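You operate a simulated robot arm through the tools that you are given. There is no shell and no other tool. Be economical: measure what you need, move in short steps, check, and stop when the job is done.

The job below is to be done with a simulated two-armed robot. You get a single attempt, and the scene is never put back.

JOB
Take the brass wire coil and leave it on the shelf under the rack bench. Take the lid off the white jar and lay it down on the top of the small parts bench. Take the green lidded tin and leave it on the lower shelf of the rear-end stand. Fetch the yellow banded short tube from the shelf of the rear jig and set it on the front jig shelf. Turn the drop knob to 80 mm. Open the end cupboard door, take the short tapered tube from the top of the alignment table and put it in the shelf of the end cupboard, then shut the door. Take the 70 mm crank housing from the top of the tumbler bench and leave it on the demagnetiser plate. Lift the white pot lid open. The order is free. Set down upright: crank housing.

It is judged by the outcome, as a careful person would: the job done as asked, and still so three seconds after it is handed in. It fails if anything else is knocked over, pushed out of place, dropped, spilled or broken. A push-on lid holds only when it is set on centred and level and pressed home; a screw cap is set on level and turned clockwise until tight.

ROBOT AND FRAMES
Two 6-joint arms with two-finger parallel grippers on one trunk, on a base that drives. Base frame: it is fixed to the floor where the robot stands at the start and does not move with it; the origin is under the middle of the robot, x ahead of it, y to its left, z up; the surface under the hand at the start is at about z = 820. Readings come in mm, degrees, newtons and seconds.
The left shoulder is at the start at [80, 216, 1610], the right one opposite. With the tool pointing down near the work surface each hand reaches from about 100 to 640 mm from the robot's upright axis, wherever it stands, measured 20 degrees to its own side. Places, roughly: brass wire coil (5x5x3 cm) [600, 200, 800]; crank housing [-8000, 1500, 1000]; demagnetiser plate (42x14 cm) [-7840, 540, 880]; drop knob [-4000, 3200, 1000]; end cupboard door [-7700, -1400, 500]; front jig shelf [-3900, 2700, 500]; green lidded tin [750, 750, 750]; lower shelf of the rear-end stand [-1400, 1000, 200]; shelf of the end cupboard [-7700, -1700, 500]; shelf under the rack bench [-300, -1700, 200]; short tapered tube [-6750, 2250, 750]; white jar (8x8x12 cm) [700, 600, 900]; white pot lid [-1000, 3800, 900]; yellow banded short tube (30x3x3 cm) [-2500, 2400, 500]. Payload 3.43 kg a hand.
The TCP of each hand is the grasp point between the finger pads, 30 mm short of the fingertips. In the tool frame z runs along the fingers and y along their closing line. The gripper opens to 94 mm. The fingers are 28 mm wide and 10 mm thick; the gripper's body (50 by 96 mm) begins 55 mm behind the TCP.
Orientation is told as [roll, pitch, yaw] about the base's x, y, z axes, in that order, counted from this pose: with the fingers straight down and closing along the base's y, the tool's x points along the base's -x, its y along +y and its z along -z.

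CONTROLS
- The arms move only by the tool send_rows. It takes "left_increments", "right_increments" or both (then of equal length, played together; a hand with none holds still); each is a list of rows, each a list of 7 numbers: the finger opening in mm, from 0 to 94, then the shift along the base's x, y, z in units of 500 mm (1.0 is 500 mm), then the turn, a rotation vector about the base's x, y, z in units of 90 degrees (1.0 is 90 degrees). In form: [[hand, dx, dy, dz, rx, ry, rz], ...]. A call has 1 to 10 rows; each row is the pose to reach, as a shift and turn from the pose commanded when the call began. A call with a number of a shift or a turn outside -1 to 1 is refused whole. A row lasts 0.2 s, in which the tool goes at most 50 mm and 8.6 degrees; a call with a longer step from one row to the next is refused whole, and so is a gripper value outside its range. A pose out of reach is approached as far as the arm can. The call stops where the force on the tool passes 40 N (or 10 N more than at its start, if that is more) or the arm is blocked; 0.2 s more then pass. Each finger travels about 72 mm/s and halts on what it meets, pressing with about 28 N; the grip force reading is that of the motor and also rises with nothing between the fingers. The clock runs only during rows and for 0.2 s after the last one: add rows that repeat a pose to give the fingers time. It gives the time, the measured TCP pose, the force on the tool (base axes), the opening and the grip force at its end, in the units of the frame above (readings bear some noise), with the torque about the TCP (base axes, N m) and any sound that the robot's microphone picked up.
- Cameras (640 x 400 px; columns grow to the right, rows downward): "scene" is now at [97.1, 30.4, 1764.7]; the picture's right is [0.42, -0.91, 0.00], its down [-0.72, -0.33, -0.61] and it looks along [0.56, 0.26, -0.79] (base axes); focal length 289 px, centre (320, 200). "left" rides on the left gripper at [76, -14, -102] in its tool frame; the picture's right is [0.18, 0.98, 0.00], its down [-0.75, 0.14, -0.64] and it looks along [-0.63, 0.12, 0.77] (tool axes); focal length 243 px, centre (320, 200). "right" rides on the right gripper at [76, 14, -103] in its tool frame; the picture's right is [-0.18, 0.98, 0.00], its down [-0.75, -0.14, -0.64] and it looks along [-0.63, -0.12, 0.77] (tool axes); focal length 243 px, centre (320, 200). There is no depth. A picture from a camera that has moved, and an enlarged one, comes with that camera's place and axes in the base frame and with its lens.
- capture(camera): a new picture of that camera. No time passes.
- slide_trunk(by): slides the trunk up (or, below 0, down) by that many mm; the arms and the scene camera ride with it, the base frame stays. It gives what a move gives, with no picture.
- roll_base(legs): drives the robot by 1 to 6 legs, each [ahead, left, turn to the left] in mm, mm and degrees, along the robot's own axes; the way and the turn of a leg run together, so that a leg with both is an arc; at most 1500 mm and 180 degrees a leg. The arms and the cameras ride along, it lands a little off, and it stops where it bumps. It gives what a move gives.
- turn_head(pan, tilt): turns the head with the scene camera to pan (to the left, within 86 degrees either way) and tilt (down, from -29 to 69), counted from straight ahead of the robot. It gives what a move gives.
- enlarge(camera, box): a new picture of the part [left, top, right, bottom] of that camera's present view, enlarged. No time passes.
- hand_in(): hands the job in; it is judged then, once.

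Work in short steps. Places have to be worked out from the pictures, the camera data and where the tool is seen: move nearer, look again, correct. Check each grasp and each placing, and mend what went wrong. You have 217 turns and 208 pictures in all, those below and enlarged ones among them. Open the grippers and draw the arms clear of the work before you hand the job in, unless the task says otherwise.

The tools are called by a JSON object that holds its "name" and its "arguments". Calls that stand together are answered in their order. send_rows: Moves the arms, as the interface text tells. Its arguments: {"type":"object","properties":{"left_increments":{"type":"array","items":{"type":"array","items":{"type":"number"}}},"right_increments":{"type":"array","items":{"type":"array","items":{"type":"number"}}}},"required":[]} The other tools are called the same way: slide_trunk (by) slides the trunk up or down; roll_base (legs) drives the base; turn_head (pan, tilt) turns the head that bears the scene camera; capture (camera) takes a picture; enlarge (camera, box) takes an enlarged picture of a part of a camera's view; hand_in () hands the job in.

At the start:

```text
time_s: 0.0
left_ee_pos: [389.8, 454.5, 1048.8]
left_ee_rot: [0.1, 0.0, -0.1]
left_wrist_force: [0.0, 0.9, 0.0]
left_torque: [-0.03, 0.04, 0.02]
left_opening: 94.1
left_gripper_force: 0.0
right_ee_pos: [523.2, 92.7, 1105.1]
right_ee_rot: [0.1, 0.0, -0.1]
right_wrist_force: [0.4, 0.5, 0.4]
right_torque: [0.0, 0.02, 0.0]
right_opening: 94.0
right_gripper_force: 0.0
trunk travel left (down, up): [-840.0, 0.0]
robot x, y, heading: [2.0, 0.2, -0.2]
head pan, tilt: [24.6, 52.2]
```

scene: 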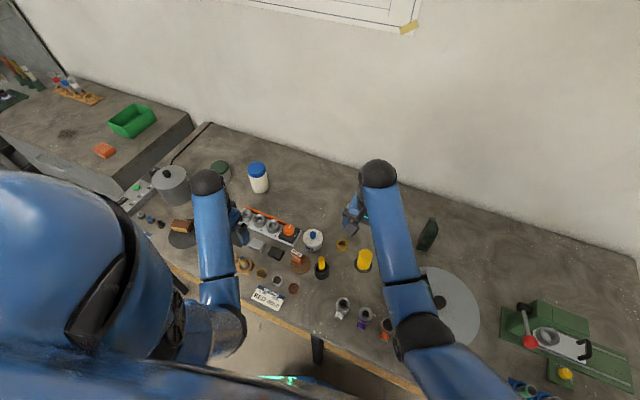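
right: 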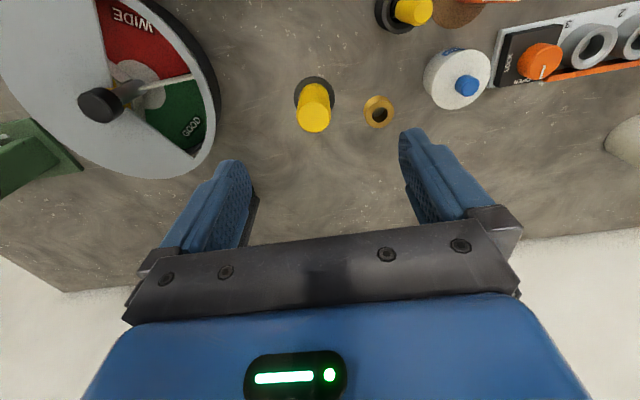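
left: 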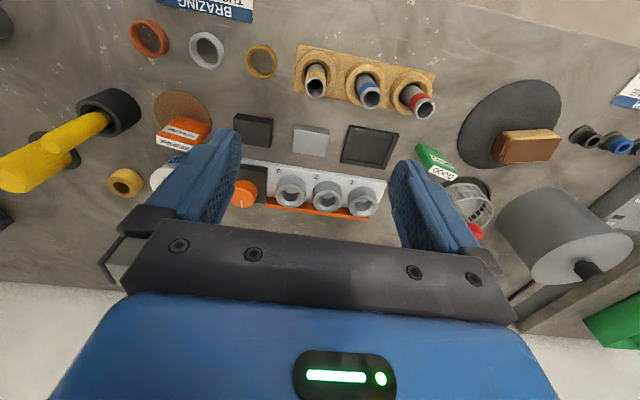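

The start pictures show the bench with coil, jar and tin. I enlarge the scene to identify them.

{"name": "enlarge", "arguments": {"camera": "scene", "box": [120, 130, 440, 330]}}

{"name": "enlarge", "arguments": {"camera": "right", "box": [240, 0, 640, 250]}}

```text
2.00 times, centred on (280, 230) of scene
camera zoom: at [97.1, 30.4, 1764.7], right [0.42, -0.91, 0.0], down [-0.72, -0.33, -0.61], along [0.56, 0.26, -0.79], focal length 579 px, centre (400, 140)
```

zoom: 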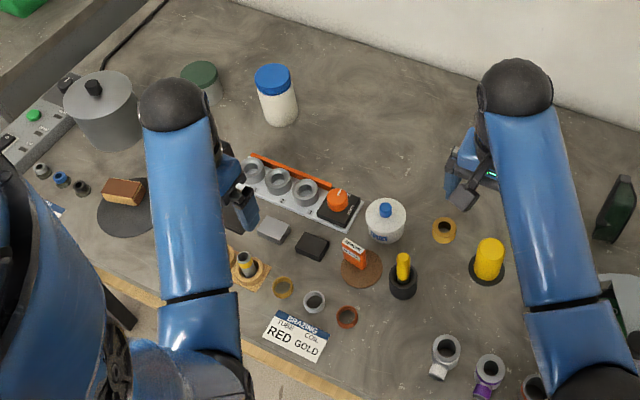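

```text
1.60 times, centred on (440, 125) of right
camera zoom: at [446.7, 107.1, 1209.8], right [0.18, 0.98, 0.0], down [0.75, -0.14, 0.64], along [0.63, -0.12, -0.77], focal length 388 px, centre (128, 320)
```

zoom: 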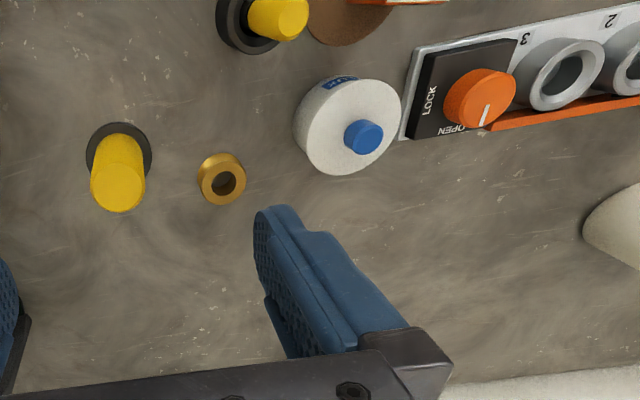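

The brass ring works out at about (605,176), the jar with blue lid at about (716,595), and the green tin at about (690,760). Next I look around to find the small parts bench and other places.

{"name": "turn_head", "arguments": {"pan": 75, "tilt": 20}}

{"name": "capture", "arguments": {"camera": "scene"}}

{"name": "turn_head", "arguments": {"pan": -75, "tilt": 20}}

{"name": "capture", "arguments": {"camera": "scene"}}

{"name": "turn_head", "arguments": {"pan": 0, "tilt": 45}}

{"name": "capture", "arguments": {"camera": "scene"}}

```text
time_s: 1.2
left_ee_pos: [390.2, 453.4, 1048.3]
left_ee_rot: [0.0, 0.0, 0.0]
left_wrist_force: [-0.6, -0.8, 0.1]
left_torque: [0.02, 0.01, 0.01]
left_opening: 93.9
left_gripper_force: 0.1
right_ee_pos: [522.9, 93.9, 1106.7]
right_ee_rot: [0.3, -0.1, 0.0]
right_wrist_force: [-0.3, -0.5, 0.1]
right_torque: [-0.02, 0.01, -0.01]
right_opening: 94.1
right_gripper_force: 0.0
trunk travel left (down, up): [-840.0, 0.0]
robot x, y, heading: [-1.3, -0.1, 0.2]
head pan, tilt: [75.0, 20.0]
```

```text
202 pictures are left
camera scene: at [53.3, 89.3, 1813.2], right [0.97, -0.26, 0.0], down [-0.09, -0.33, -0.94], along [0.24, 0.91, -0.34], focal length 289 px, centre (320, 200)
```

scene: 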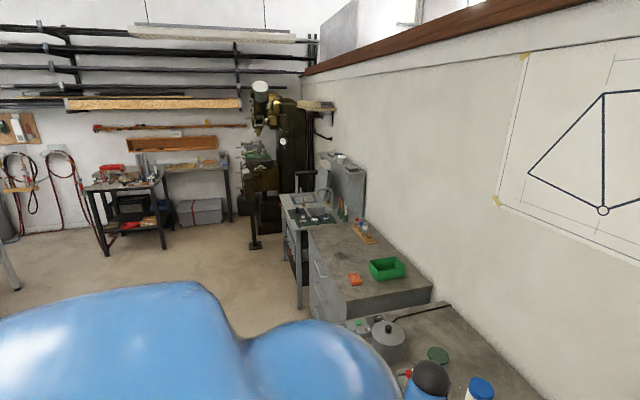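

```text
time_s: 3.5
left_ee_pos: [390.3, 453.5, 1049.0]
left_ee_rot: [-0.1, 0.0, 0.1]
left_wrist_force: [-0.1, -0.2, 0.4]
left_torque: [0.01, 0.01, -0.01]
left_opening: 94.0
left_gripper_force: 0.0
right_ee_pos: [524.4, 94.1, 1105.3]
right_ee_rot: [0.1, -0.2, 0.0]
right_wrist_force: [0.0, 0.2, -0.3]
right_torque: [0.0, 0.03, -0.02]
right_opening: 94.2
right_gripper_force: 0.0
trunk travel left (down, up): [-840.0, 0.0]
robot x, y, heading: [4.3, 0.9, -0.0]
head pan, tilt: [-75.0, 20.0]
```

```text
201 pictures are left
camera scene: at [53.2, -90.6, 1813.3], right [-0.97, -0.26, 0.0], down [-0.09, 0.33, -0.94], along [0.24, -0.91, -0.34], focal length 289 px, centre (320, 200)
```

scene: 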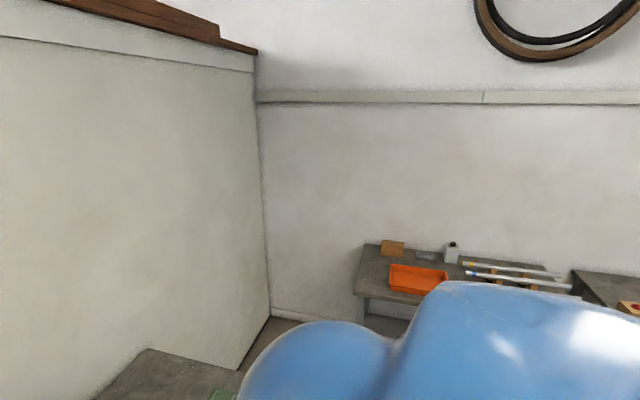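

```text
time_s: 5.0
left_ee_pos: [390.8, 453.7, 1048.8]
left_ee_rot: [0.0, 0.0, 0.0]
left_wrist_force: [0.0, 1.2, -0.3]
left_torque: [0.01, 0.02, -0.01]
left_opening: 93.9
left_gripper_force: 0.0
right_ee_pos: [523.1, 94.1, 1106.4]
right_ee_rot: [0.2, -0.2, 0.1]
right_wrist_force: [1.0, -0.2, 0.3]
right_torque: [0.02, -0.01, -0.01]
right_opening: 94.1
right_gripper_force: 0.0
trunk travel left (down, up): [-840.0, 0.0]
robot x, y, heading: [0.4, -0.3, 0.3]
head pan, tilt: [0.0, 45.0]
```

```text
200 pictures are left
camera scene: at [110.4, -0.7, 1774.6], right [0.0, -1.0, 0.0], down [-0.71, 0.0, -0.71], along [0.71, 0.0, -0.71], focal length 289 px, centre (320, 200)
```

scene: 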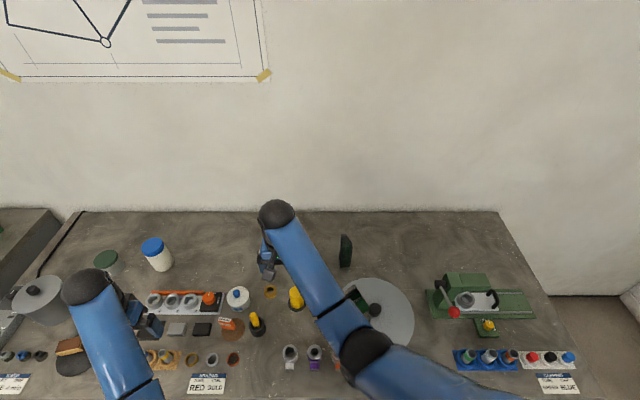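

The coil, jar and tin stand near the limit of reach, so I look straight down to see how much room there is between robot and bench edge.

{"name": "turn_head", "arguments": {"pan": 40, "tilt": 69}}

{"name": "capture", "arguments": {"camera": "scene"}}

{"name": "turn_head", "arguments": {"pan": -10, "tilt": 69}}

{"name": "capture", "arguments": {"camera": "scene"}}

```text
time_s: 6.1
left_ee_pos: [389.9, 452.8, 1048.4]
left_ee_rot: [0.0, 0.0, 0.0]
left_wrist_force: [-0.5, 1.2, 0.3]
left_torque: [-0.01, 0.0, 0.03]
left_opening: 94.1
left_gripper_force: 0.1
right_ee_pos: [524.4, 94.9, 1107.1]
right_ee_rot: [0.1, 0.0, 0.0]
right_wrist_force: [-0.4, 0.1, -0.5]
right_torque: [0.0, 0.01, 0.0]
right_opening: 94.0
right_gripper_force: 0.0
trunk travel left (down, up): [-840.0, 0.0]
robot x, y, heading: [1.2, 1.1, 0.0]
head pan, tilt: [40.0, 68.8]
```

```text
199 pictures are left
camera scene: at [71.9, 35.3, 1745.7], right [0.64, -0.77, 0.0], down [-0.71, -0.6, -0.36], along [0.28, 0.23, -0.93], focal length 289 px, centre (320, 200)
```

scene: 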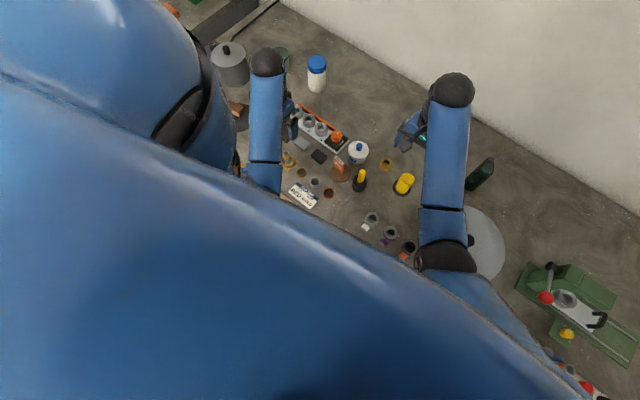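

```text
time_s: 7.3
left_ee_pos: [390.3, 453.9, 1048.6]
left_ee_rot: [0.0, 0.1, -0.1]
left_wrist_force: [-0.1, -0.5, 0.1]
left_torque: [0.01, -0.01, 0.01]
left_opening: 93.9
left_gripper_force: 0.2
right_ee_pos: [523.2, 92.9, 1107.6]
right_ee_rot: [0.1, -0.2, 0.0]
right_wrist_force: [-0.1, 0.7, -1.5]
right_torque: [-0.02, 0.0, -0.04]
right_opening: 94.2
right_gripper_force: 0.1
trunk travel left (down, up): [-840.0, 0.0]
robot x, y, heading: [-0.1, -3.4, -0.1]
head pan, tilt: [-10.0, 68.8]
```

```text
198 pictures are left
camera scene: at [84.2, -10.3, 1745.7], right [-0.17, -0.98, 0.0], down [-0.92, 0.16, -0.36], along [0.36, -0.06, -0.93], focal length 289 px, centre (320, 200)
```

scene: 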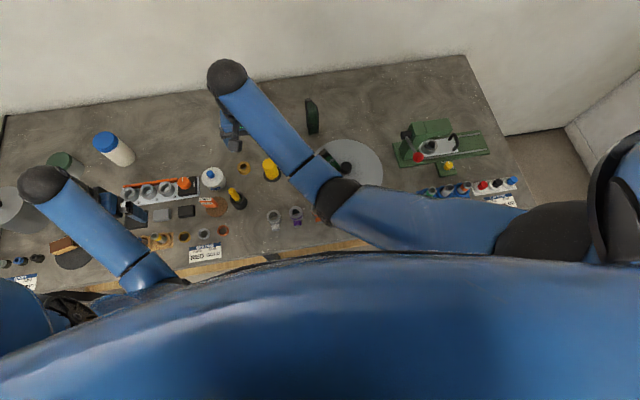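

I judge the torso leaves some room. I shift left so the coil is on the right hand's side and the jar and tin on the left's, then try creeping ahead.

{"name": "roll_base", "arguments": {"legs": [[0, 430, 0], [60, 0, 0], [60, 0, 0]]}}

{"name": "turn_head", "arguments": {"pan": 0, "tilt": 55}}

{"name": "capture", "arguments": {"camera": "scene"}}

{"name": "capture", "arguments": {"camera": "right"}}

{"name": "capture", "arguments": {"camera": "left"}}

```text
time_s: 11.0
left_ee_pos: [495.6, 889.7, 1050.8]
left_ee_rot: [-0.2, -0.6, 0.3]
left_wrist_force: [-1.8, 0.5, 0.5]
left_torque: [0.03, -0.11, 0.02]
left_opening: 93.9
left_gripper_force: 0.0
right_ee_pos: [630.8, 530.9, 1112.3]
right_ee_rot: [0.0, -0.7, 0.5]
right_wrist_force: [-1.7, 0.2, 0.6]
right_torque: [0.01, -0.05, 0.04]
right_opening: 93.8
right_gripper_force: 0.1
trunk travel left (down, up): [-840.0, 0.0]
robot x, y, heading: [116.4, 432.6, 0.5]
head pan, tilt: [-10.0, 68.8]
```

```text
time_s: 11.8
left_ee_pos: [500.0, 888.7, 1049.1]
left_ee_rot: [-0.1, -0.2, 0.4]
left_wrist_force: [-1.0, -0.1, 0.1]
left_torque: [-0.04, -0.06, 0.01]
left_opening: 94.0
left_gripper_force: 0.0
right_ee_pos: [636.3, 528.7, 1109.2]
right_ee_rot: [0.1, -0.3, 0.6]
right_wrist_force: [0.3, -0.1, 0.0]
right_torque: [0.0, -0.06, 0.01]
right_opening: 93.9
right_gripper_force: 0.0
trunk travel left (down, up): [-840.0, 0.0]
robot x, y, heading: [118.5, 433.6, 0.2]
head pan, tilt: [0.0, 55.0]
```

```text
197 pictures are left
camera scene: at [211.4, 431.2, 1761.7], right [0.01, -1.0, 0.0], down [-0.82, -0.01, -0.58], along [0.58, 0.0, -0.82], focal length 289 px, centre (320, 200)
```

scene: 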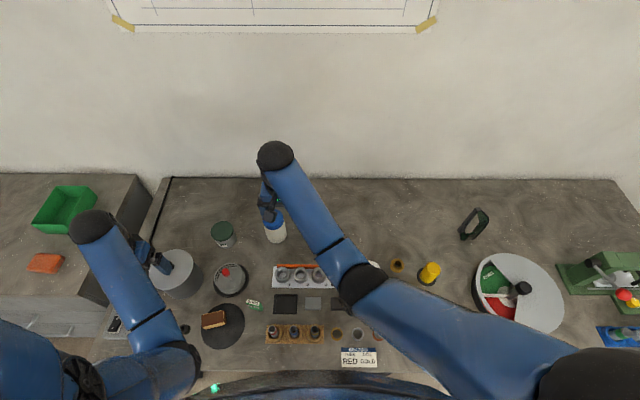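

```text
196 pictures are left
camera right: at [558.4, 542.0, 1212.2], right [0.17, 0.98, 0.0], down [0.75, -0.14, 0.65], along [0.64, -0.11, -0.76], focal length 243 px, centre (320, 200)
```

right: 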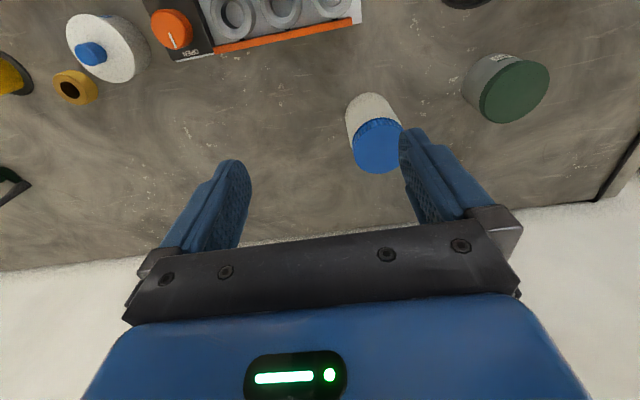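

```text
195 pictures are left
camera left: at [424.3, 872.5, 1152.1], right [-0.19, 0.98, 0.0], down [0.75, 0.15, 0.64], along [0.63, 0.12, -0.76], focal length 243 px, centre (320, 200)
```

left: 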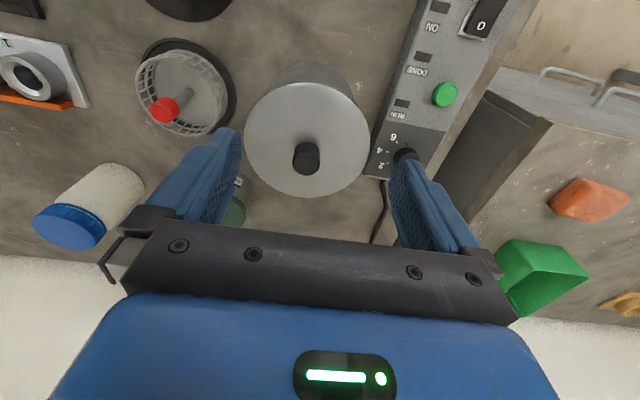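

The robot came to x=118 without a bump. I now send the left hand above the tin (≈692,765) and the right hand above the coil (≈603,180), staying high.

{"name": "send_rows", "arguments": {"left_increments": [[94, 0.048, -0.031, 0, 0, 0, 0], [94, 0.096, -0.062, 0, 0, 0, 0], [94, 0.144, -0.093, 0, 0, 0, 0], [94, 0.192, -0.124, 0, 0, 0, 0], [94, 0.24, -0.155, 0, 0, 0, 0], [94, 0.288, -0.186, 0, 0, 0, 0], [94, 0.336, -0.217, 0, 0, 0, 0], [94, 0.384, -0.248, 0, 0, 0, 0]], "right_increments": [[94, -0.008, -0.087, -0.027, 0, 0, 0], [94, -0.016, -0.174, -0.054, 0, 0, 0], [94, -0.024, -0.261, -0.081, 0, 0, 0], [94, -0.032, -0.348, -0.108, 0, 0, 0], [94, -0.04, -0.435, -0.135, 0, 0, 0], [94, -0.048, -0.522, -0.162, 0, 0, 0], [94, -0.056, -0.609, -0.189, 0, 0, 0], [94, -0.064, -0.696, -0.216, 0, 0, 0]]}}

{"name": "capture", "arguments": {"camera": "left"}}

{"name": "capture", "arguments": {"camera": "right"}}

```text
time_s: 13.6
left_ee_pos: [699.5, 760.9, 1048.5]
left_ee_rot: [0.1, 0.0, 0.5]
left_wrist_force: [0.2, -0.3, -0.1]
left_torque: [-0.02, 0.0, -0.02]
left_opening: 94.2
left_gripper_force: 0.0
right_ee_pos: [611.6, 177.7, 997.4]
right_ee_rot: [0.2, -0.2, 0.6]
right_wrist_force: [-0.3, -0.4, 0.6]
right_torque: [0.01, -0.01, -0.01]
right_opening: 93.9
right_gripper_force: 0.1
trunk travel left (down, up): [-840.0, 0.0]
robot x, y, heading: [120.7, 433.7, 0.3]
head pan, tilt: [0.0, 55.0]
```

```text
194 pictures are left
camera left: at [624.2, 745.3, 1150.9], right [-0.19, 0.98, 0.0], down [0.75, 0.15, 0.64], along [0.63, 0.12, -0.77], focal length 243 px, centre (320, 200)
```

left: 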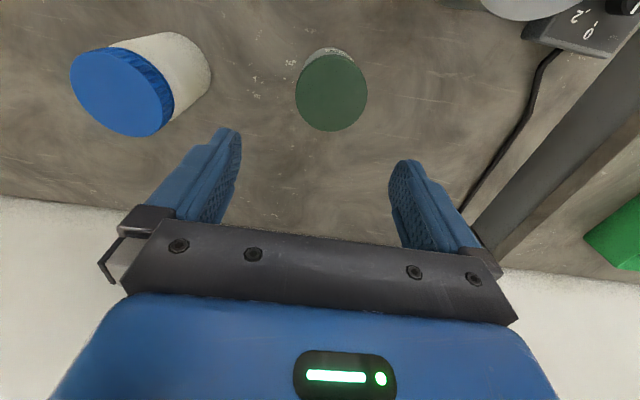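

```text
193 pictures are left
camera right: at [534.2, 190.5, 1101.4], right [0.18, 0.98, 0.0], down [0.75, -0.14, 0.64], along [0.63, -0.11, -0.77], focal length 243 px, centre (320, 200)
```

right: 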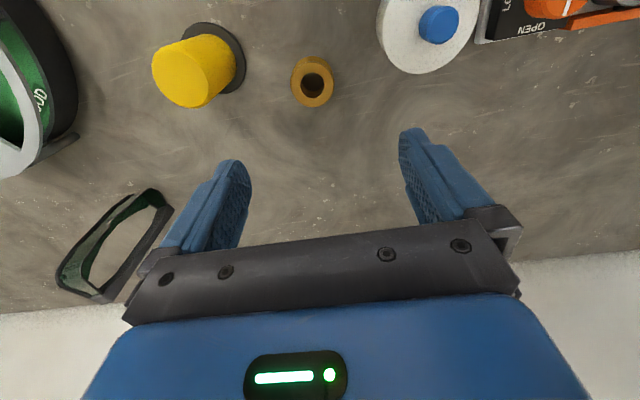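

Estimates: tin centre (709,772), top ≈866, about 79 wide; coil centre (597,173). I align both hands and descend part way, then recheck.

{"name": "send_rows", "arguments": {"left_increments": [[94, 0.018, 0.022, 0, 0, 0, 0], [94, 0.018, 0.022, -0.09, 0, 0, 0], [94, 0.018, 0.022, -0.18, 0, 0, 0], [94, 0.018, 0.022, -0.24, 0, 0, 0]], "right_increments": [[70, -0.029, -0.01, 0, 0, 0, 0], [70, -0.029, -0.01, -0.09, 0, 0, 0], [70, -0.029, -0.01, -0.16, 0, 0, 0], [70, -0.029, -0.01, -0.22, 0, 0, 0]]}}

{"name": "capture", "arguments": {"camera": "left"}}

{"name": "capture", "arguments": {"camera": "right"}}

```text
time_s: 14.6
left_ee_pos: [708.8, 773.0, 927.4]
left_ee_rot: [0.1, 0.0, 0.4]
left_wrist_force: [0.4, -0.4, -0.6]
left_torque: [0.03, -0.03, 0.01]
left_opening: 94.1
left_gripper_force: 0.2
right_ee_pos: [595.6, 175.0, 891.0]
right_ee_rot: [0.0, -0.2, 0.6]
right_wrist_force: [0.3, -0.3, 0.3]
right_torque: [0.01, 0.0, 0.01]
right_opening: 69.8
right_gripper_force: 0.1
trunk travel left (down, up): [-840.0, 0.0]
robot x, y, heading: [119.0, 429.5, 0.7]
head pan, tilt: [0.0, 55.0]
```

```text
192 pictures are left
camera left: at [633.0, 758.7, 1029.8], right [-0.19, 0.98, 0.0], down [0.75, 0.15, 0.64], along [0.63, 0.12, -0.77], focal length 243 px, centre (320, 200)
```

left: 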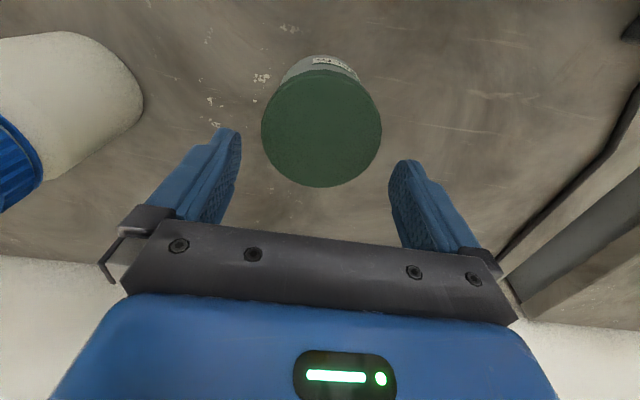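

```text
191 pictures are left
camera right: at [518.9, 188.1, 992.4], right [0.18, 0.98, 0.0], down [0.75, -0.14, 0.64], along [0.63, -0.11, -0.77], focal length 243 px, centre (320, 200)
```

right: 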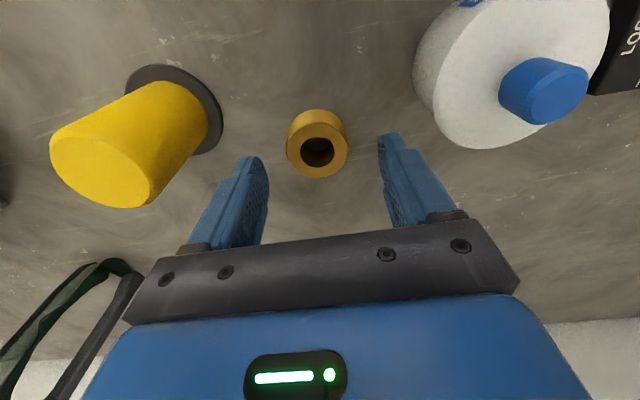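

Both look centred: tin (706,772, top 870), coil (596,173.5, top 850). I descend to z≈853 and close both.

{"name": "send_rows", "arguments": {"left_increments": [[94, -0.004, -0.002, -0.08, 0, 0, 0], [94, -0.004, -0.002, -0.146, 0, 0, 0], [94, -0.004, -0.002, -0.146, 0, 0, 0], [60, -0.004, -0.002, -0.146, 0, 0, 0], [60, -0.004, -0.002, -0.146, 0, 0, 0], [60, -0.004, -0.002, -0.146, 0, 0, 0]], "right_increments": [[70, 0, -0.003, -0.04, 0, 0, 0], [70, 0, -0.003, -0.075, 0, 0, 0], [70, 0, -0.003, -0.075, 0, 0, 0], [20, 0, -0.003, -0.075, 0, 0, 0], [20, 0, -0.003, -0.075, 0, 0, 0], [20, 0, -0.003, -0.075, 0, 0, 0]]}}

{"name": "capture", "arguments": {"camera": "left"}}

{"name": "capture", "arguments": {"camera": "right"}}

```text
time_s: 16.0
left_ee_pos: [700.3, 770.8, 860.0]
left_ee_rot: [0.1, 0.1, 0.3]
left_wrist_force: [-0.8, 0.0, 0.0]
left_torque: [-0.01, -0.06, 0.01]
left_opening: 75.9
left_gripper_force: 28.2
left hand out of reach, approached as far as the arm can: row 2, 3, 4, 5, 6
right_ee_pos: [594.7, 174.8, 852.0]
right_ee_rot: [0.1, -0.1, 0.5]
right_wrist_force: [-0.9, -0.2, 2.0]
right_torque: [-0.01, 0.0, 0.0]
right_opening: 41.5
right_gripper_force: 28.0
trunk travel left (down, up): [-840.0, 0.0]
robot x, y, heading: [116.4, 427.8, 0.5]
head pan, tilt: [0.0, 55.0]
```

```text
190 pictures are left
camera left: at [624.5, 755.8, 961.9], right [-0.19, 0.98, 0.0], down [0.75, 0.15, 0.64], along [0.63, 0.12, -0.77], focal length 243 px, centre (320, 200)
```

left: 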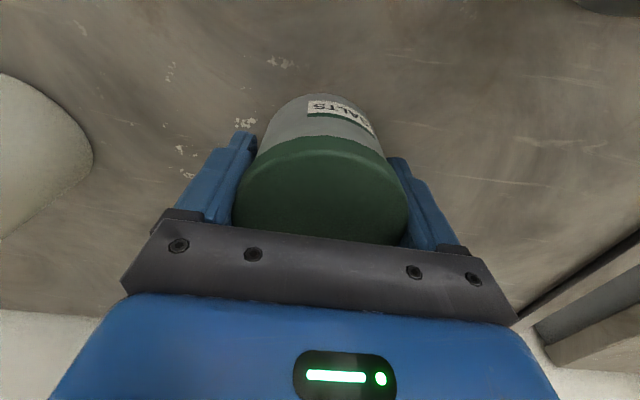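

```text
189 pictures are left
camera right: at [518.1, 186.9, 955.4], right [0.18, 0.98, 0.0], down [0.75, -0.14, 0.64], along [0.63, -0.11, -0.77], focal length 243 px, centre (320, 200)
```

right: 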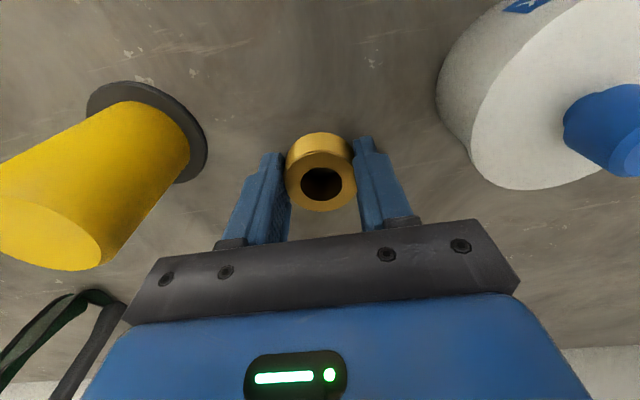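

Both grips bite (tin 76, coil 41.5). I lift both slowly and check that the whole tin comes along.

{"name": "send_rows", "arguments": {"left_increments": [[60, 0, 0, 0.03, 0, 0, 0], [60, 0, 0, 0.06, 0, 0, 0], [60, 0, 0, 0.1, 0, 0, 0], [60, 0, 0, 0.14, 0, 0, 0], [60, 0, 0, 0.18, 0, 0, 0]], "right_increments": [[20, 0, 0, 0.03, 0, 0, 0], [20, 0, 0, 0.08, 0, 0, 0], [20, 0, 0, 0.14, 0, 0, 0], [20, 0, 0, 0.22, 0, 0, 0], [20, 0, 0, 0.3, 0, 0, 0]]}}

{"name": "capture", "arguments": {"camera": "left"}}

{"name": "capture", "arguments": {"camera": "right"}}

```text
time_s: 17.2
left_ee_pos: [700.2, 770.7, 948.6]
left_ee_rot: [0.1, 0.1, 0.4]
left_wrist_force: [2.0, -0.6, -1.8]
left_torque: [0.0, -0.01, 0.01]
left_opening: 76.0
left_gripper_force: 27.6
right_ee_pos: [594.8, 172.9, 1002.6]
right_ee_rot: [0.0, -0.1, 0.6]
right_wrist_force: [-0.2, 1.0, -2.2]
right_torque: [0.01, -0.02, -0.01]
right_opening: 41.4
right_gripper_force: 28.0
trunk travel left (down, up): [-840.0, 0.0]
robot x, y, heading: [119.9, 426.2, 0.3]
head pan, tilt: [0.0, 55.0]
```

```text
188 pictures are left
camera left: at [624.4, 755.3, 1051.6], right [-0.19, 0.98, 0.0], down [0.75, 0.15, 0.64], along [0.63, 0.12, -0.77], focal length 243 px, centre (320, 200)
```

left: 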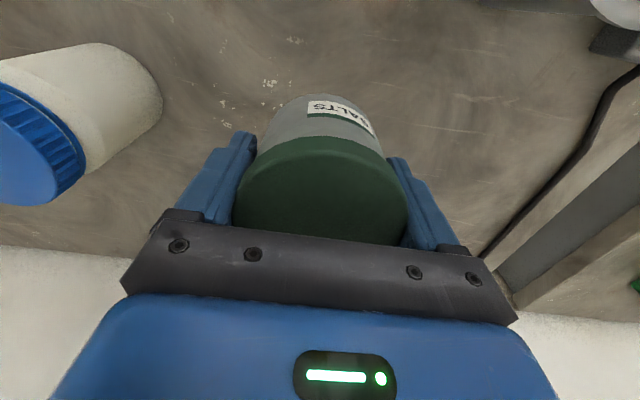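

```text
187 pictures are left
camera right: at [518.0, 185.6, 1105.7], right [0.18, 0.98, 0.0], down [0.75, -0.14, 0.64], along [0.63, -0.11, -0.77], focal length 243 px, centre (320, 200)
```

right: 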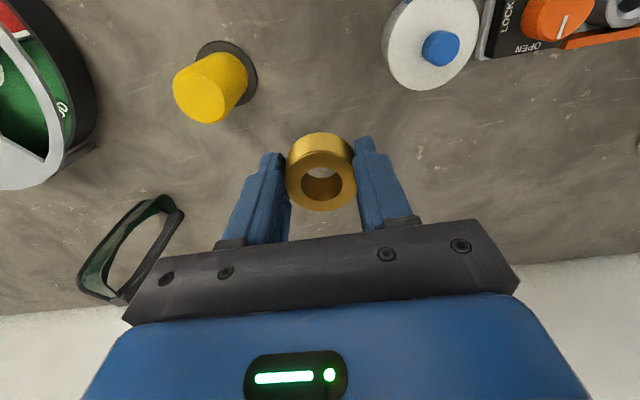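

Both items are held. I raise and pull in both hands before driving.

{"name": "send_rows", "arguments": {"left_increments": [[60, 0, 0, 0.08, 0, 0, 0], [60, 0, 0, 0.17, 0, 0, 0], [60, 0, 0, 0.26, 0, 0, 0], [60, 0, 0, 0.35, 0, 0, 0], [60, -0.08, 0, 0.38, 0, 0, 0], [60, -0.16, 0, 0.38, 0, 0, 0], [60, -0.24, 0, 0.38, 0, 0, 0], [60, -0.32, 0, 0.38, 0, 0, 0], [60, -0.4, 0, 0.38, 0, 0, 0]], "right_increments": [[20, 0, 0, 0.06, 0, 0, 0], [20, 0, 0, 0.12, 0, 0, 0], [20, 0, 0, 0.18, 0, 0, 0], [20, 0, 0, 0.24, 0, 0, 0], [20, -0.06, 0, 0.27, 0, 0, 0], [20, -0.12, 0, 0.27, 0, 0, 0], [20, -0.18, 0, 0.27, 0, 0, 0], [20, -0.24, 0, 0.27, 0, 0, 0], [20, -0.24, 0, 0.27, 0, 0, 0]]}}

{"name": "roll_base", "arguments": {"legs": [[-500, 0, 0]]}}

{"name": "turn_head", "arguments": {"pan": 80, "tilt": 25}}

{"name": "capture", "arguments": {"camera": "scene"}}

{"name": "turn_head", "arguments": {"pan": -80, "tilt": 25}}

{"name": "capture", "arguments": {"camera": "scene"}}

```text
time_s: 19.2
left_ee_pos: [518.8, 774.2, 1046.2]
left_ee_rot: [0.2, -0.5, 0.3]
left_wrist_force: [-0.6, -0.4, -1.7]
left_torque: [-0.05, -0.03, 0.02]
left_opening: 75.8
left_gripper_force: 28.2
left hand out of reach, approached as far as the arm can: row 4, 5, 6, 7, 8, 9
right_ee_pos: [473.9, 173.5, 1044.2]
right_ee_rot: [0.1, -0.4, 0.4]
right_wrist_force: [-0.4, -0.1, -0.7]
right_torque: [0.0, 0.04, 0.01]
right_opening: 41.1
right_gripper_force: 27.9
right hand out of reach, approached as far as the arm can: row 2, 3, 4, 5, 6, 7, 8, 9
trunk travel left (down, up): [-840.0, 0.0]
robot x, y, heading: [121.1, 428.3, 0.3]
head pan, tilt: [0.0, 55.0]
```

```text
time_s: 22.1
left_ee_pos: [25.9, 771.1, 1044.6]
left_ee_rot: [0.1, -0.1, 0.5]
left_wrist_force: [0.0, -0.5, -2.4]
left_torque: [-0.02, 0.03, -0.02]
left_opening: 75.8
left_gripper_force: 28.4
right_ee_pos: [-20.2, 171.8, 1042.2]
right_ee_rot: [0.1, -0.2, 0.4]
right_wrist_force: [-1.0, 0.1, -1.9]
right_torque: [0.0, 0.05, -0.01]
right_opening: 41.2
right_gripper_force: 27.6
trunk travel left (down, up): [-840.0, 0.0]
robot x, y, heading: [-376.7, 427.7, 0.2]
head pan, tilt: [0.0, 55.0]
```

```text
time_s: 23.6
left_ee_pos: [24.9, 771.2, 1046.0]
left_ee_rot: [0.1, -0.4, 0.3]
left_wrist_force: [0.2, -0.2, -2.4]
left_torque: [0.01, 0.01, -0.01]
left_opening: 76.0
left_gripper_force: 28.3
right_ee_pos: [-22.7, 170.9, 1043.1]
right_ee_rot: [0.1, -0.3, 0.4]
right_wrist_force: [0.2, -0.3, -0.9]
right_torque: [0.02, 0.01, 0.01]
right_opening: 41.0
right_gripper_force: 27.8
trunk travel left (down, up): [-840.0, 0.0]
robot x, y, heading: [-380.6, 429.6, 0.4]
head pan, tilt: [80.0, 25.0]
```

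```text
186 pictures are left
camera scene: at [-333.3, 517.5, 1805.1], right [0.99, -0.17, 0.0], down [-0.07, -0.42, -0.91], along [0.15, 0.89, -0.42], focal length 289 px, centre (320, 200)
```

scene: 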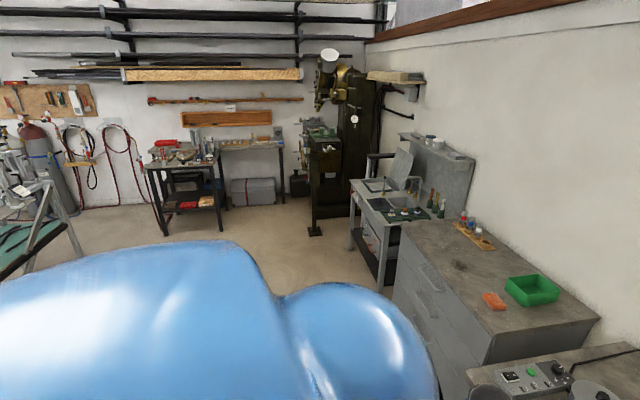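

```text
time_s: 26.1
left_ee_pos: [23.5, 772.3, 1044.9]
left_ee_rot: [0.1, -0.3, 0.3]
left_wrist_force: [-1.0, -1.1, -1.2]
left_torque: [-0.01, 0.03, 0.03]
left_opening: 76.0
left_gripper_force: 27.7
right_ee_pos: [-22.0, 170.2, 1044.1]
right_ee_rot: [0.1, -0.4, 0.3]
right_wrist_force: [0.0, 0.8, -1.4]
right_torque: [-0.02, 0.0, -0.01]
right_opening: 41.1
right_gripper_force: 28.1
trunk travel left (down, up): [-840.0, 0.0]
robot x, y, heading: [-380.3, 426.0, 0.2]
head pan, tilt: [-80.0, 25.0]
```

```text
185 pictures are left
camera scene: at [-332.1, 336.0, 1805.1], right [-0.98, -0.18, 0.0], down [-0.08, 0.42, -0.91], along [0.16, -0.89, -0.42], focal length 289 px, centre (320, 200)
```

scene: 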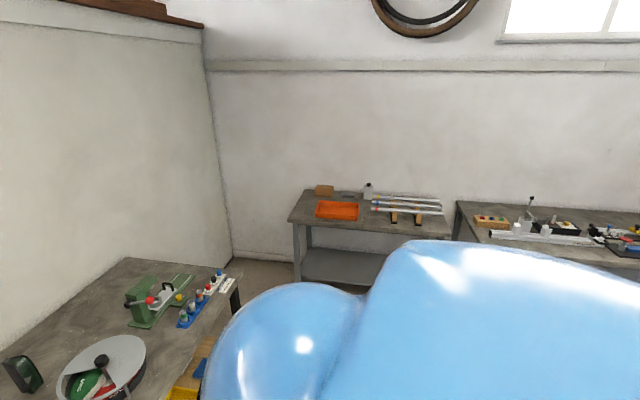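

The rack bench with an open shelf (front edge ≈ y −1436) is at −y. I turn right and drive up to about 350 mm in front of it, then look.

{"name": "roll_base", "arguments": {"legs": [[0, 0, -90], [1370, 60, 0]]}}

{"name": "turn_head", "arguments": {"pan": 0, "tilt": 50}}

{"name": "capture", "arguments": {"camera": "scene"}}

```text
time_s: 36.8
left_ee_pos: [32.5, -1343.9, 1045.8]
left_ee_rot: [0.1, -0.4, -89.8]
left_wrist_force: [-0.9, 0.5, -2.0]
left_torque: [0.0, 0.05, 0.0]
left_opening: 76.0
left_gripper_force: 27.4
right_ee_pos: [-568.8, -1295.4, 1043.3]
right_ee_rot: [0.0, -0.3, -89.8]
right_wrist_force: [0.3, 0.0, -1.4]
right_torque: [0.0, 0.0, -0.02]
right_opening: 40.7
right_gripper_force: 27.9
trunk travel left (down, up): [-840.0, 0.0]
robot x, y, heading: [-315.0, -938.5, -89.8]
head pan, tilt: [-80.0, 25.0]
```

```text
time_s: 38.3
left_ee_pos: [31.9, -1345.8, 1046.3]
left_ee_rot: [0.2, -0.3, -89.8]
left_wrist_force: [0.2, -0.3, -2.9]
left_torque: [0.01, 0.0, 0.03]
left_opening: 75.9
left_gripper_force: 28.4
right_ee_pos: [-567.7, -1295.9, 1042.5]
right_ee_rot: [0.1, -0.4, -90.0]
right_wrist_force: [0.1, 0.8, -1.1]
right_torque: [0.02, -0.01, 0.0]
right_opening: 40.9
right_gripper_force: 28.2
trunk travel left (down, up): [-840.0, 0.0]
robot x, y, heading: [-309.2, -937.2, -89.9]
head pan, tilt: [0.0, 50.0]
```

```text
184 pictures are left
camera scene: at [-311.6, -1049.5, 1767.6], right [-1.0, 0.0, 0.0], down [0.0, 0.77, -0.64], along [0.0, -0.64, -0.77], focal length 289 px, centre (320, 200)
```

scene: 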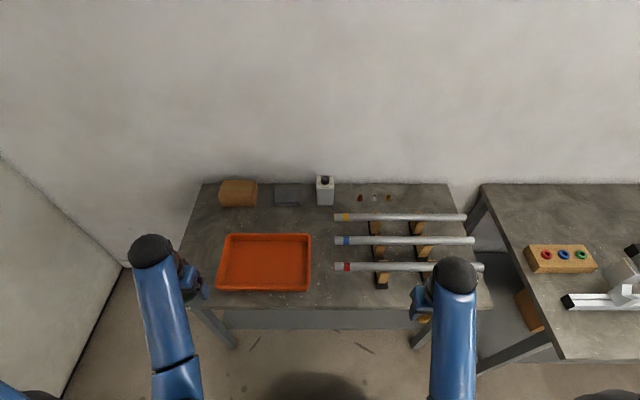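

The rack bench front edge is at y≈−1394 and the shelf begins near y≈−1485. I retract the left hand, back off, then lower the trunk to bring the hands to shelf height in front of the bench.

{"name": "send_rows", "arguments": {"left_increments": [[60, 0, 0.08, 0, 0, 0, 0], [60, 0, 0.16, 0, 0, 0, 0], [60, 0, 0.24, 0, 0, 0, 0], [60, 0, 0.3, 0, 0, 0, 0]]}}

{"name": "roll_base", "arguments": {"legs": [[-200, 0, 0]]}}

{"name": "slide_trunk", "arguments": {"by": -740}}

{"name": "capture", "arguments": {"camera": "scene"}}

{"name": "capture", "arguments": {"camera": "right"}}

```text
time_s: 39.3
left_ee_pos: [35.9, -1212.1, 1054.2]
left_ee_rot: [1.4, -2.0, -91.6]
left_wrist_force: [-0.1, 0.2, -2.0]
left_torque: [-0.01, 0.0, 0.01]
left_opening: 75.9
left_gripper_force: 27.9
right_ee_pos: [-569.2, -1295.8, 1043.9]
right_ee_rot: [0.1, -0.3, -89.8]
right_wrist_force: [-0.5, -1.1, -1.3]
right_torque: [0.0, 0.04, 0.01]
right_opening: 40.7
right_gripper_force: 27.5
trunk travel left (down, up): [-840.0, 0.0]
robot x, y, heading: [-311.6, -940.1, -89.9]
head pan, tilt: [0.0, 50.0]
```

```text
time_s: 40.9
left_ee_pos: [36.4, -1017.0, 1054.1]
left_ee_rot: [1.5, -1.9, -91.3]
left_wrist_force: [0.3, -0.6, -2.4]
left_torque: [0.05, -0.01, -0.01]
left_opening: 76.0
left_gripper_force: 27.4
right_ee_pos: [-568.2, -1099.0, 1040.5]
right_ee_rot: [0.1, -0.1, -90.0]
right_wrist_force: [-0.5, -0.9, -0.5]
right_torque: [0.05, -0.01, 0.0]
right_opening: 40.7
right_gripper_force: 27.9
trunk travel left (down, up): [-840.0, 0.0]
robot x, y, heading: [-308.9, -742.5, -90.0]
head pan, tilt: [0.0, 50.0]
```

```text
refused: -740 is not a number from -400 to 400
```

```text
183 pictures are left
camera scene: at [-312.0, -856.1, 1766.8], right [-1.0, 0.0, 0.0], down [0.0, 0.77, -0.64], along [0.0, -0.64, -0.77], focal length 289 px, centre (320, 200)
```

scene: 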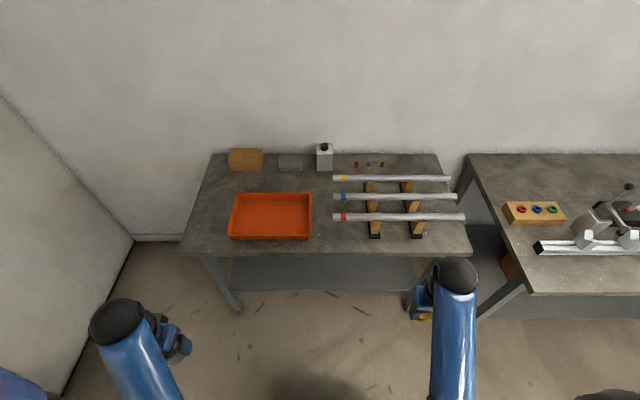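

```text
182 pictures are left
camera right: at [-555.6, -1023.4, 1144.3], right [0.98, -0.18, 0.0], down [-0.14, -0.75, 0.64], along [-0.12, -0.63, -0.77], focal length 243 px, centre (320, 200)
```

right: 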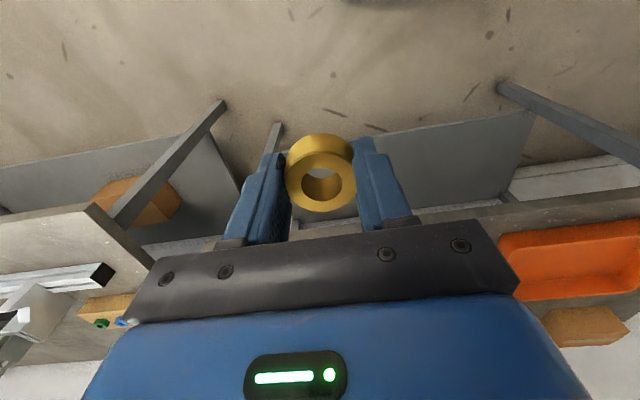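

The shelf (front edge ≈ y −1505, z≈200) is clear at x≈−568. I lower the trunk in two steps and drive ahead 268.

{"name": "slide_trunk", "arguments": {"by": -400}}

{"name": "slide_trunk", "arguments": {"by": -340}}

{"name": "roll_base", "arguments": {"legs": [[268, 0, 0]]}}

{"name": "capture", "arguments": {"camera": "scene"}}

{"name": "capture", "arguments": {"camera": "right"}}

```text
time_s: 44.7
left_ee_pos: [37.4, -1016.1, 655.7]
left_ee_rot: [1.7, -2.6, -91.5]
left_wrist_force: [0.0, -0.6, -3.0]
left_torque: [0.03, 0.01, -0.01]
left_opening: 76.0
left_gripper_force: 28.2
right_ee_pos: [-569.9, -1095.5, 642.6]
right_ee_rot: [0.1, -0.3, -89.8]
right_wrist_force: [-0.8, 0.8, 0.7]
right_torque: [0.0, 0.0, 0.02]
right_opening: 41.0
right_gripper_force: 28.4
trunk travel left (down, up): [-440.0, 400.0]
robot x, y, heading: [-313.2, -738.6, -89.7]
head pan, tilt: [0.0, 50.0]
```

```text
time_s: 48.1
left_ee_pos: [38.4, -1016.5, 316.4]
left_ee_rot: [1.6, -2.6, -91.5]
left_wrist_force: [-0.7, 0.4, -1.5]
left_torque: [0.01, -0.01, 0.01]
left_opening: 75.9
left_gripper_force: 27.7
right_ee_pos: [-569.8, -1095.4, 302.7]
right_ee_rot: [0.1, -0.4, -90.0]
right_wrist_force: [0.6, -1.1, -1.0]
right_torque: [0.01, 0.03, -0.03]
right_opening: 40.8
right_gripper_force: 27.6
trunk travel left (down, up): [-100.0, 740.0]
robot x, y, heading: [-314.2, -741.5, -89.6]
head pan, tilt: [0.0, 50.0]
```

```text
time_s: 50.0
left_ee_pos: [39.2, -1285.3, 316.7]
left_ee_rot: [1.7, -2.5, -91.4]
left_wrist_force: [-0.2, -0.5, -1.8]
left_torque: [0.01, 0.0, 0.0]
left_opening: 75.8
left_gripper_force: 28.0
right_ee_pos: [-570.1, -1364.8, 303.2]
right_ee_rot: [0.1, -0.3, -89.8]
right_wrist_force: [0.3, -0.3, -1.2]
right_torque: [0.02, -0.03, -0.02]
right_opening: 40.7
right_gripper_force: 28.1
trunk travel left (down, up): [-100.0, 740.0]
robot x, y, heading: [-310.0, -1009.4, -89.9]
head pan, tilt: [0.0, 50.0]
```

```text
181 pictures are left
camera scene: at [-311.9, -1118.5, 1027.6], right [-1.0, 0.0, 0.0], down [0.0, 0.77, -0.64], along [0.0, -0.64, -0.77], focal length 289 px, centre (320, 200)
```

scene: 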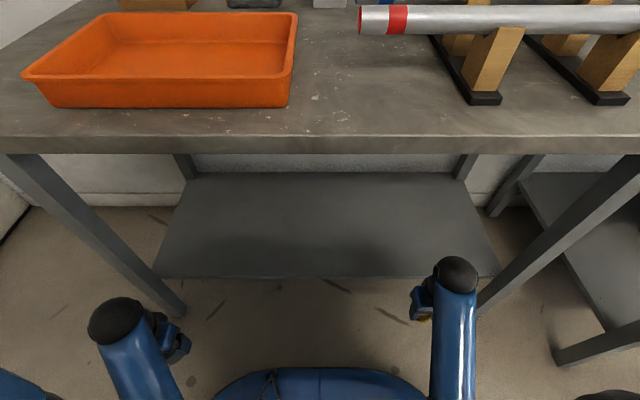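

```text
180 pictures are left
camera right: at [-555.5, -1288.0, 405.6], right [0.98, -0.18, 0.0], down [-0.14, -0.75, 0.65], along [-0.12, -0.64, -0.76], focal length 243 px, centre (320, 200)
```

right: 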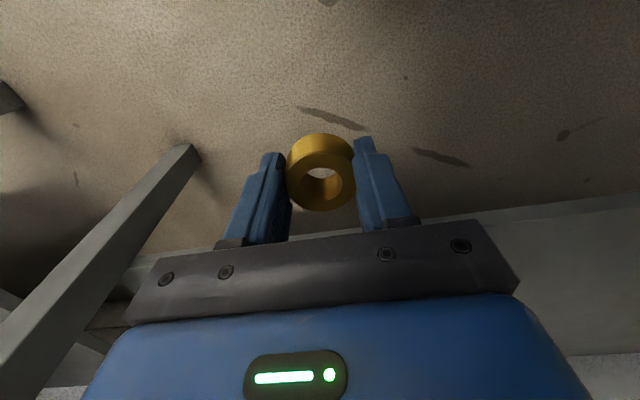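

The shelf front edge triangulates at y≈−1514, z≈200. I move the right hand in to y≈−1580 at z≈300, then look.

{"name": "send_rows", "arguments": {"right_increments": [[20, 0, -0.09, 0, 0, 0, 0], [20, 0, -0.18, 0, 0, 0, 0], [20, 0, -0.27, 0, 0, 0, 0], [20, 0, -0.36, 0, 0, 0, 0], [20, 0, -0.43, 0, 0, 0, 0], [20, 0, -0.43, 0, 0, 0, 0]]}}

{"name": "capture", "arguments": {"camera": "scene"}}

{"name": "capture", "arguments": {"camera": "right"}}

```text
time_s: 51.4
left_ee_pos: [38.4, -1286.0, 318.4]
left_ee_rot: [1.9, -2.6, -91.4]
left_wrist_force: [0.1, -0.3, -2.4]
left_torque: [0.0, 0.0, 0.01]
left_opening: 75.8
left_gripper_force: 27.8
right_ee_pos: [-568.9, -1579.1, 302.5]
right_ee_rot: [0.1, -0.3, -90.0]
right_wrist_force: [0.4, -0.3, -1.8]
right_torque: [0.03, 0.0, -0.01]
right_opening: 40.7
right_gripper_force: 28.2
trunk travel left (down, up): [-100.0, 740.0]
robot x, y, heading: [-309.0, -1010.6, -90.0]
head pan, tilt: [0.0, 50.0]
```

```text
179 pictures are left
camera scene: at [-311.9, -1118.2, 1027.6], right [-1.0, 0.0, 0.0], down [0.0, 0.77, -0.64], along [0.0, -0.64, -0.77], focal length 289 px, centre (320, 200)
```

scene: 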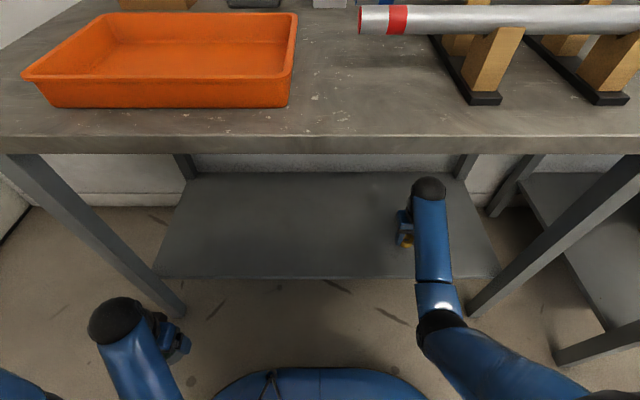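

```text
178 pictures are left
camera right: at [-555.2, -1503.3, 406.1], right [0.98, -0.18, 0.0], down [-0.14, -0.75, 0.65], along [-0.12, -0.64, -0.76], focal length 243 px, centre (320, 200)
```

right: 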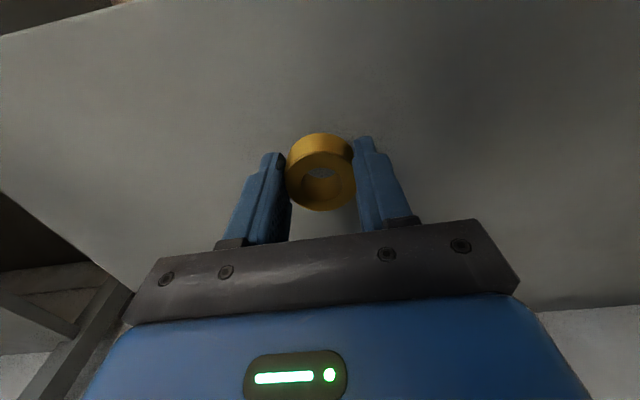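

The coil is over the shelf. I lower it in small steps, watching for contact.

{"name": "send_rows", "arguments": {"right_increments": [[20, 0, 0, -0.06, 0, 0, 0], [20, 0, 0, -0.09, 0, 0, 0], [20, 0, 0, -0.1, 0, 0, 0], [20, 0, 0, -0.11, 0, 0, 0], [20, 0, 0, -0.118, 0, 0, 0], [20, 0, 0, -0.124, 0, 0, 0], [20, 0, 0, -0.13, 0, 0, 0], [20, 0, 0, -0.134, 0, 0, 0]]}}

{"name": "capture", "arguments": {"camera": "right"}}

```text
time_s: 52.0
left_ee_pos: [38.4, -1286.2, 317.5]
left_ee_rot: [1.9, -2.9, -91.5]
left_wrist_force: [0.4, -0.8, -2.0]
left_torque: [0.03, -0.01, 0.01]
left_opening: 75.9
left_gripper_force: 27.8
right_ee_pos: [-568.8, -1582.2, 269.3]
right_ee_rot: [0.0, -0.7, -89.9]
right_wrist_force: [1.9, 7.7, 20.2]
right_torque: [0.56, 0.37, -0.22]
right_opening: 40.8
right_gripper_force: 28.3
trunk travel left (down, up): [-100.0, 740.0]
robot x, y, heading: [-307.6, -1008.5, -90.2]
head pan, tilt: [0.0, 50.0]
stopped in row 2 (right hand): the force on the tool passed its limit at 56 N (the readings are from after the stop); the commanded pose is now the measured one
```

```text
177 pictures are left
camera right: at [-555.7, -1504.1, 372.2], right [0.98, -0.18, 0.0], down [-0.14, -0.74, 0.65], along [-0.12, -0.64, -0.76], focal length 243 px, centre (320, 200)
```

right: 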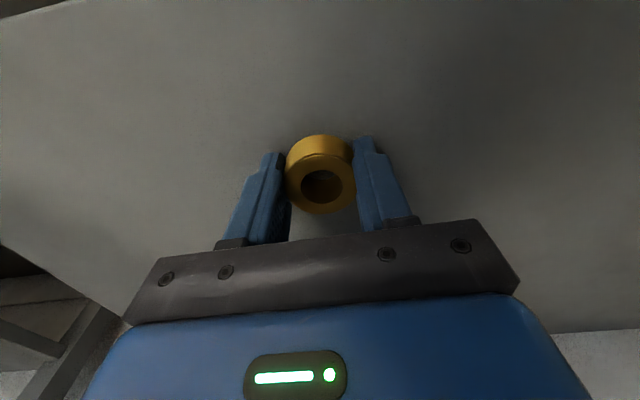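

Contact at TCP z≈269 suggests shelf top ≈237; the hole shows the shelf right below. I raise by a hair and open the fingers.

{"name": "send_rows", "arguments": {"right_increments": [[41, 0, 0, 0.002, 0, 0, 0], [60, 0, 0, 0.002, 0, 0, 0], [60, 0, 0, 0.002, 0, 0, 0], [60, 0, 0, 0.002, 0, 0, 0]]}}

{"name": "capture", "arguments": {"camera": "right"}}

```text
time_s: 53.0
left_ee_pos: [38.5, -1287.6, 317.8]
left_ee_rot: [1.8, -2.8, -91.5]
left_wrist_force: [-0.2, -0.2, -1.9]
left_torque: [0.0, 0.0, -0.02]
left_opening: 75.8
left_gripper_force: 27.7
right_ee_pos: [-571.3, -1580.8, 269.3]
right_ee_rot: [-0.1, -0.9, -90.0]
right_wrist_force: [0.2, -2.8, 20.7]
right_torque: [0.2, -0.66, -0.23]
right_opening: 60.0
right_gripper_force: 0.1
trunk travel left (down, up): [-100.0, 740.0]
robot x, y, heading: [-308.4, -1012.2, -90.2]
head pan, tilt: [0.0, 50.0]
```

```text
176 pictures are left
camera right: at [-557.5, -1503.9, 372.0], right [0.98, -0.19, 0.0], down [-0.14, -0.74, 0.65], along [-0.12, -0.64, -0.76], focal length 243 px, centre (320, 200)
```

right: 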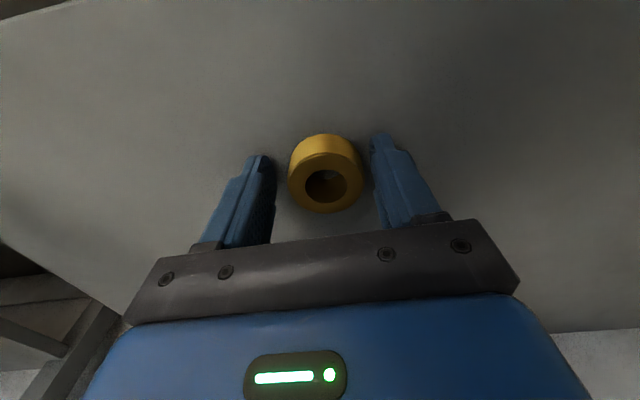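

The coil stands flat and free on the shelf. I raise the hand straight and draw it out from under the bench.

{"name": "send_rows", "arguments": {"right_increments": [[60, 0, 0, 0.06, 0, 0, 0], [80, 0, 0, 0.14, 0, 0, 0], [80, 0, 0.08, 0.14, 0, 0, 0], [80, 0, 0.17, 0.14, 0, 0, 0], [80, 0, 0.26, 0.14, 0, 0, 0], [80, 0, 0.35, 0.14, 0, 0, 0], [80, 0, 0.44, 0.14, 0, 0, 0], [80, 0, 0.5, 0.14, 0, 0, 0]]}}

{"name": "enlarge", "arguments": {"camera": "scene", "box": [160, 150, 520, 375]}}

```text
time_s: 54.8
left_ee_pos: [39.1, -1285.4, 317.3]
left_ee_rot: [1.9, -2.7, -91.4]
left_wrist_force: [-1.4, -0.1, -1.7]
left_torque: [-0.01, -0.03, -0.01]
left_opening: 75.9
left_gripper_force: 28.3
right_ee_pos: [-568.9, -1326.9, 310.4]
right_ee_rot: [0.1, -0.8, -89.9]
right_wrist_force: [0.2, 0.7, 0.9]
right_torque: [-0.02, 0.0, 0.02]
right_opening: 80.1
right_gripper_force: 0.1
right hand out of reach, approached as far as the arm can: row 4, 5, 6, 7, 8
trunk travel left (down, up): [-100.0, 740.0]
robot x, y, heading: [-310.4, -1013.2, -90.0]
head pan, tilt: [0.0, 50.0]
```

```text
1.78 times, centred on (340, 262) of scene
camera zoom: at [-311.9, -1117.8, 1027.7], right [-1.0, 0.0, 0.0], down [0.0, 0.77, -0.64], along [0.0, -0.64, -0.77], focal length 514 px, centre (284, 89)
```

zoom: 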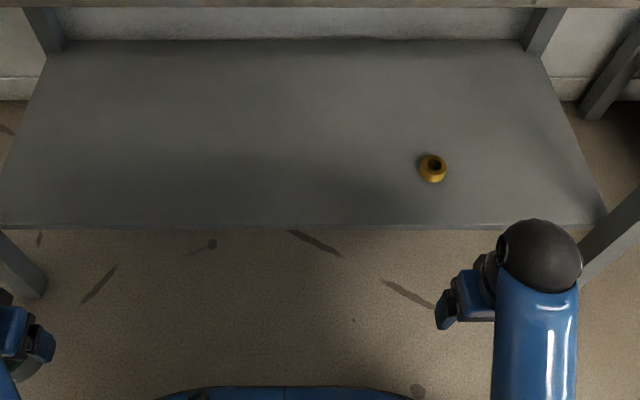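

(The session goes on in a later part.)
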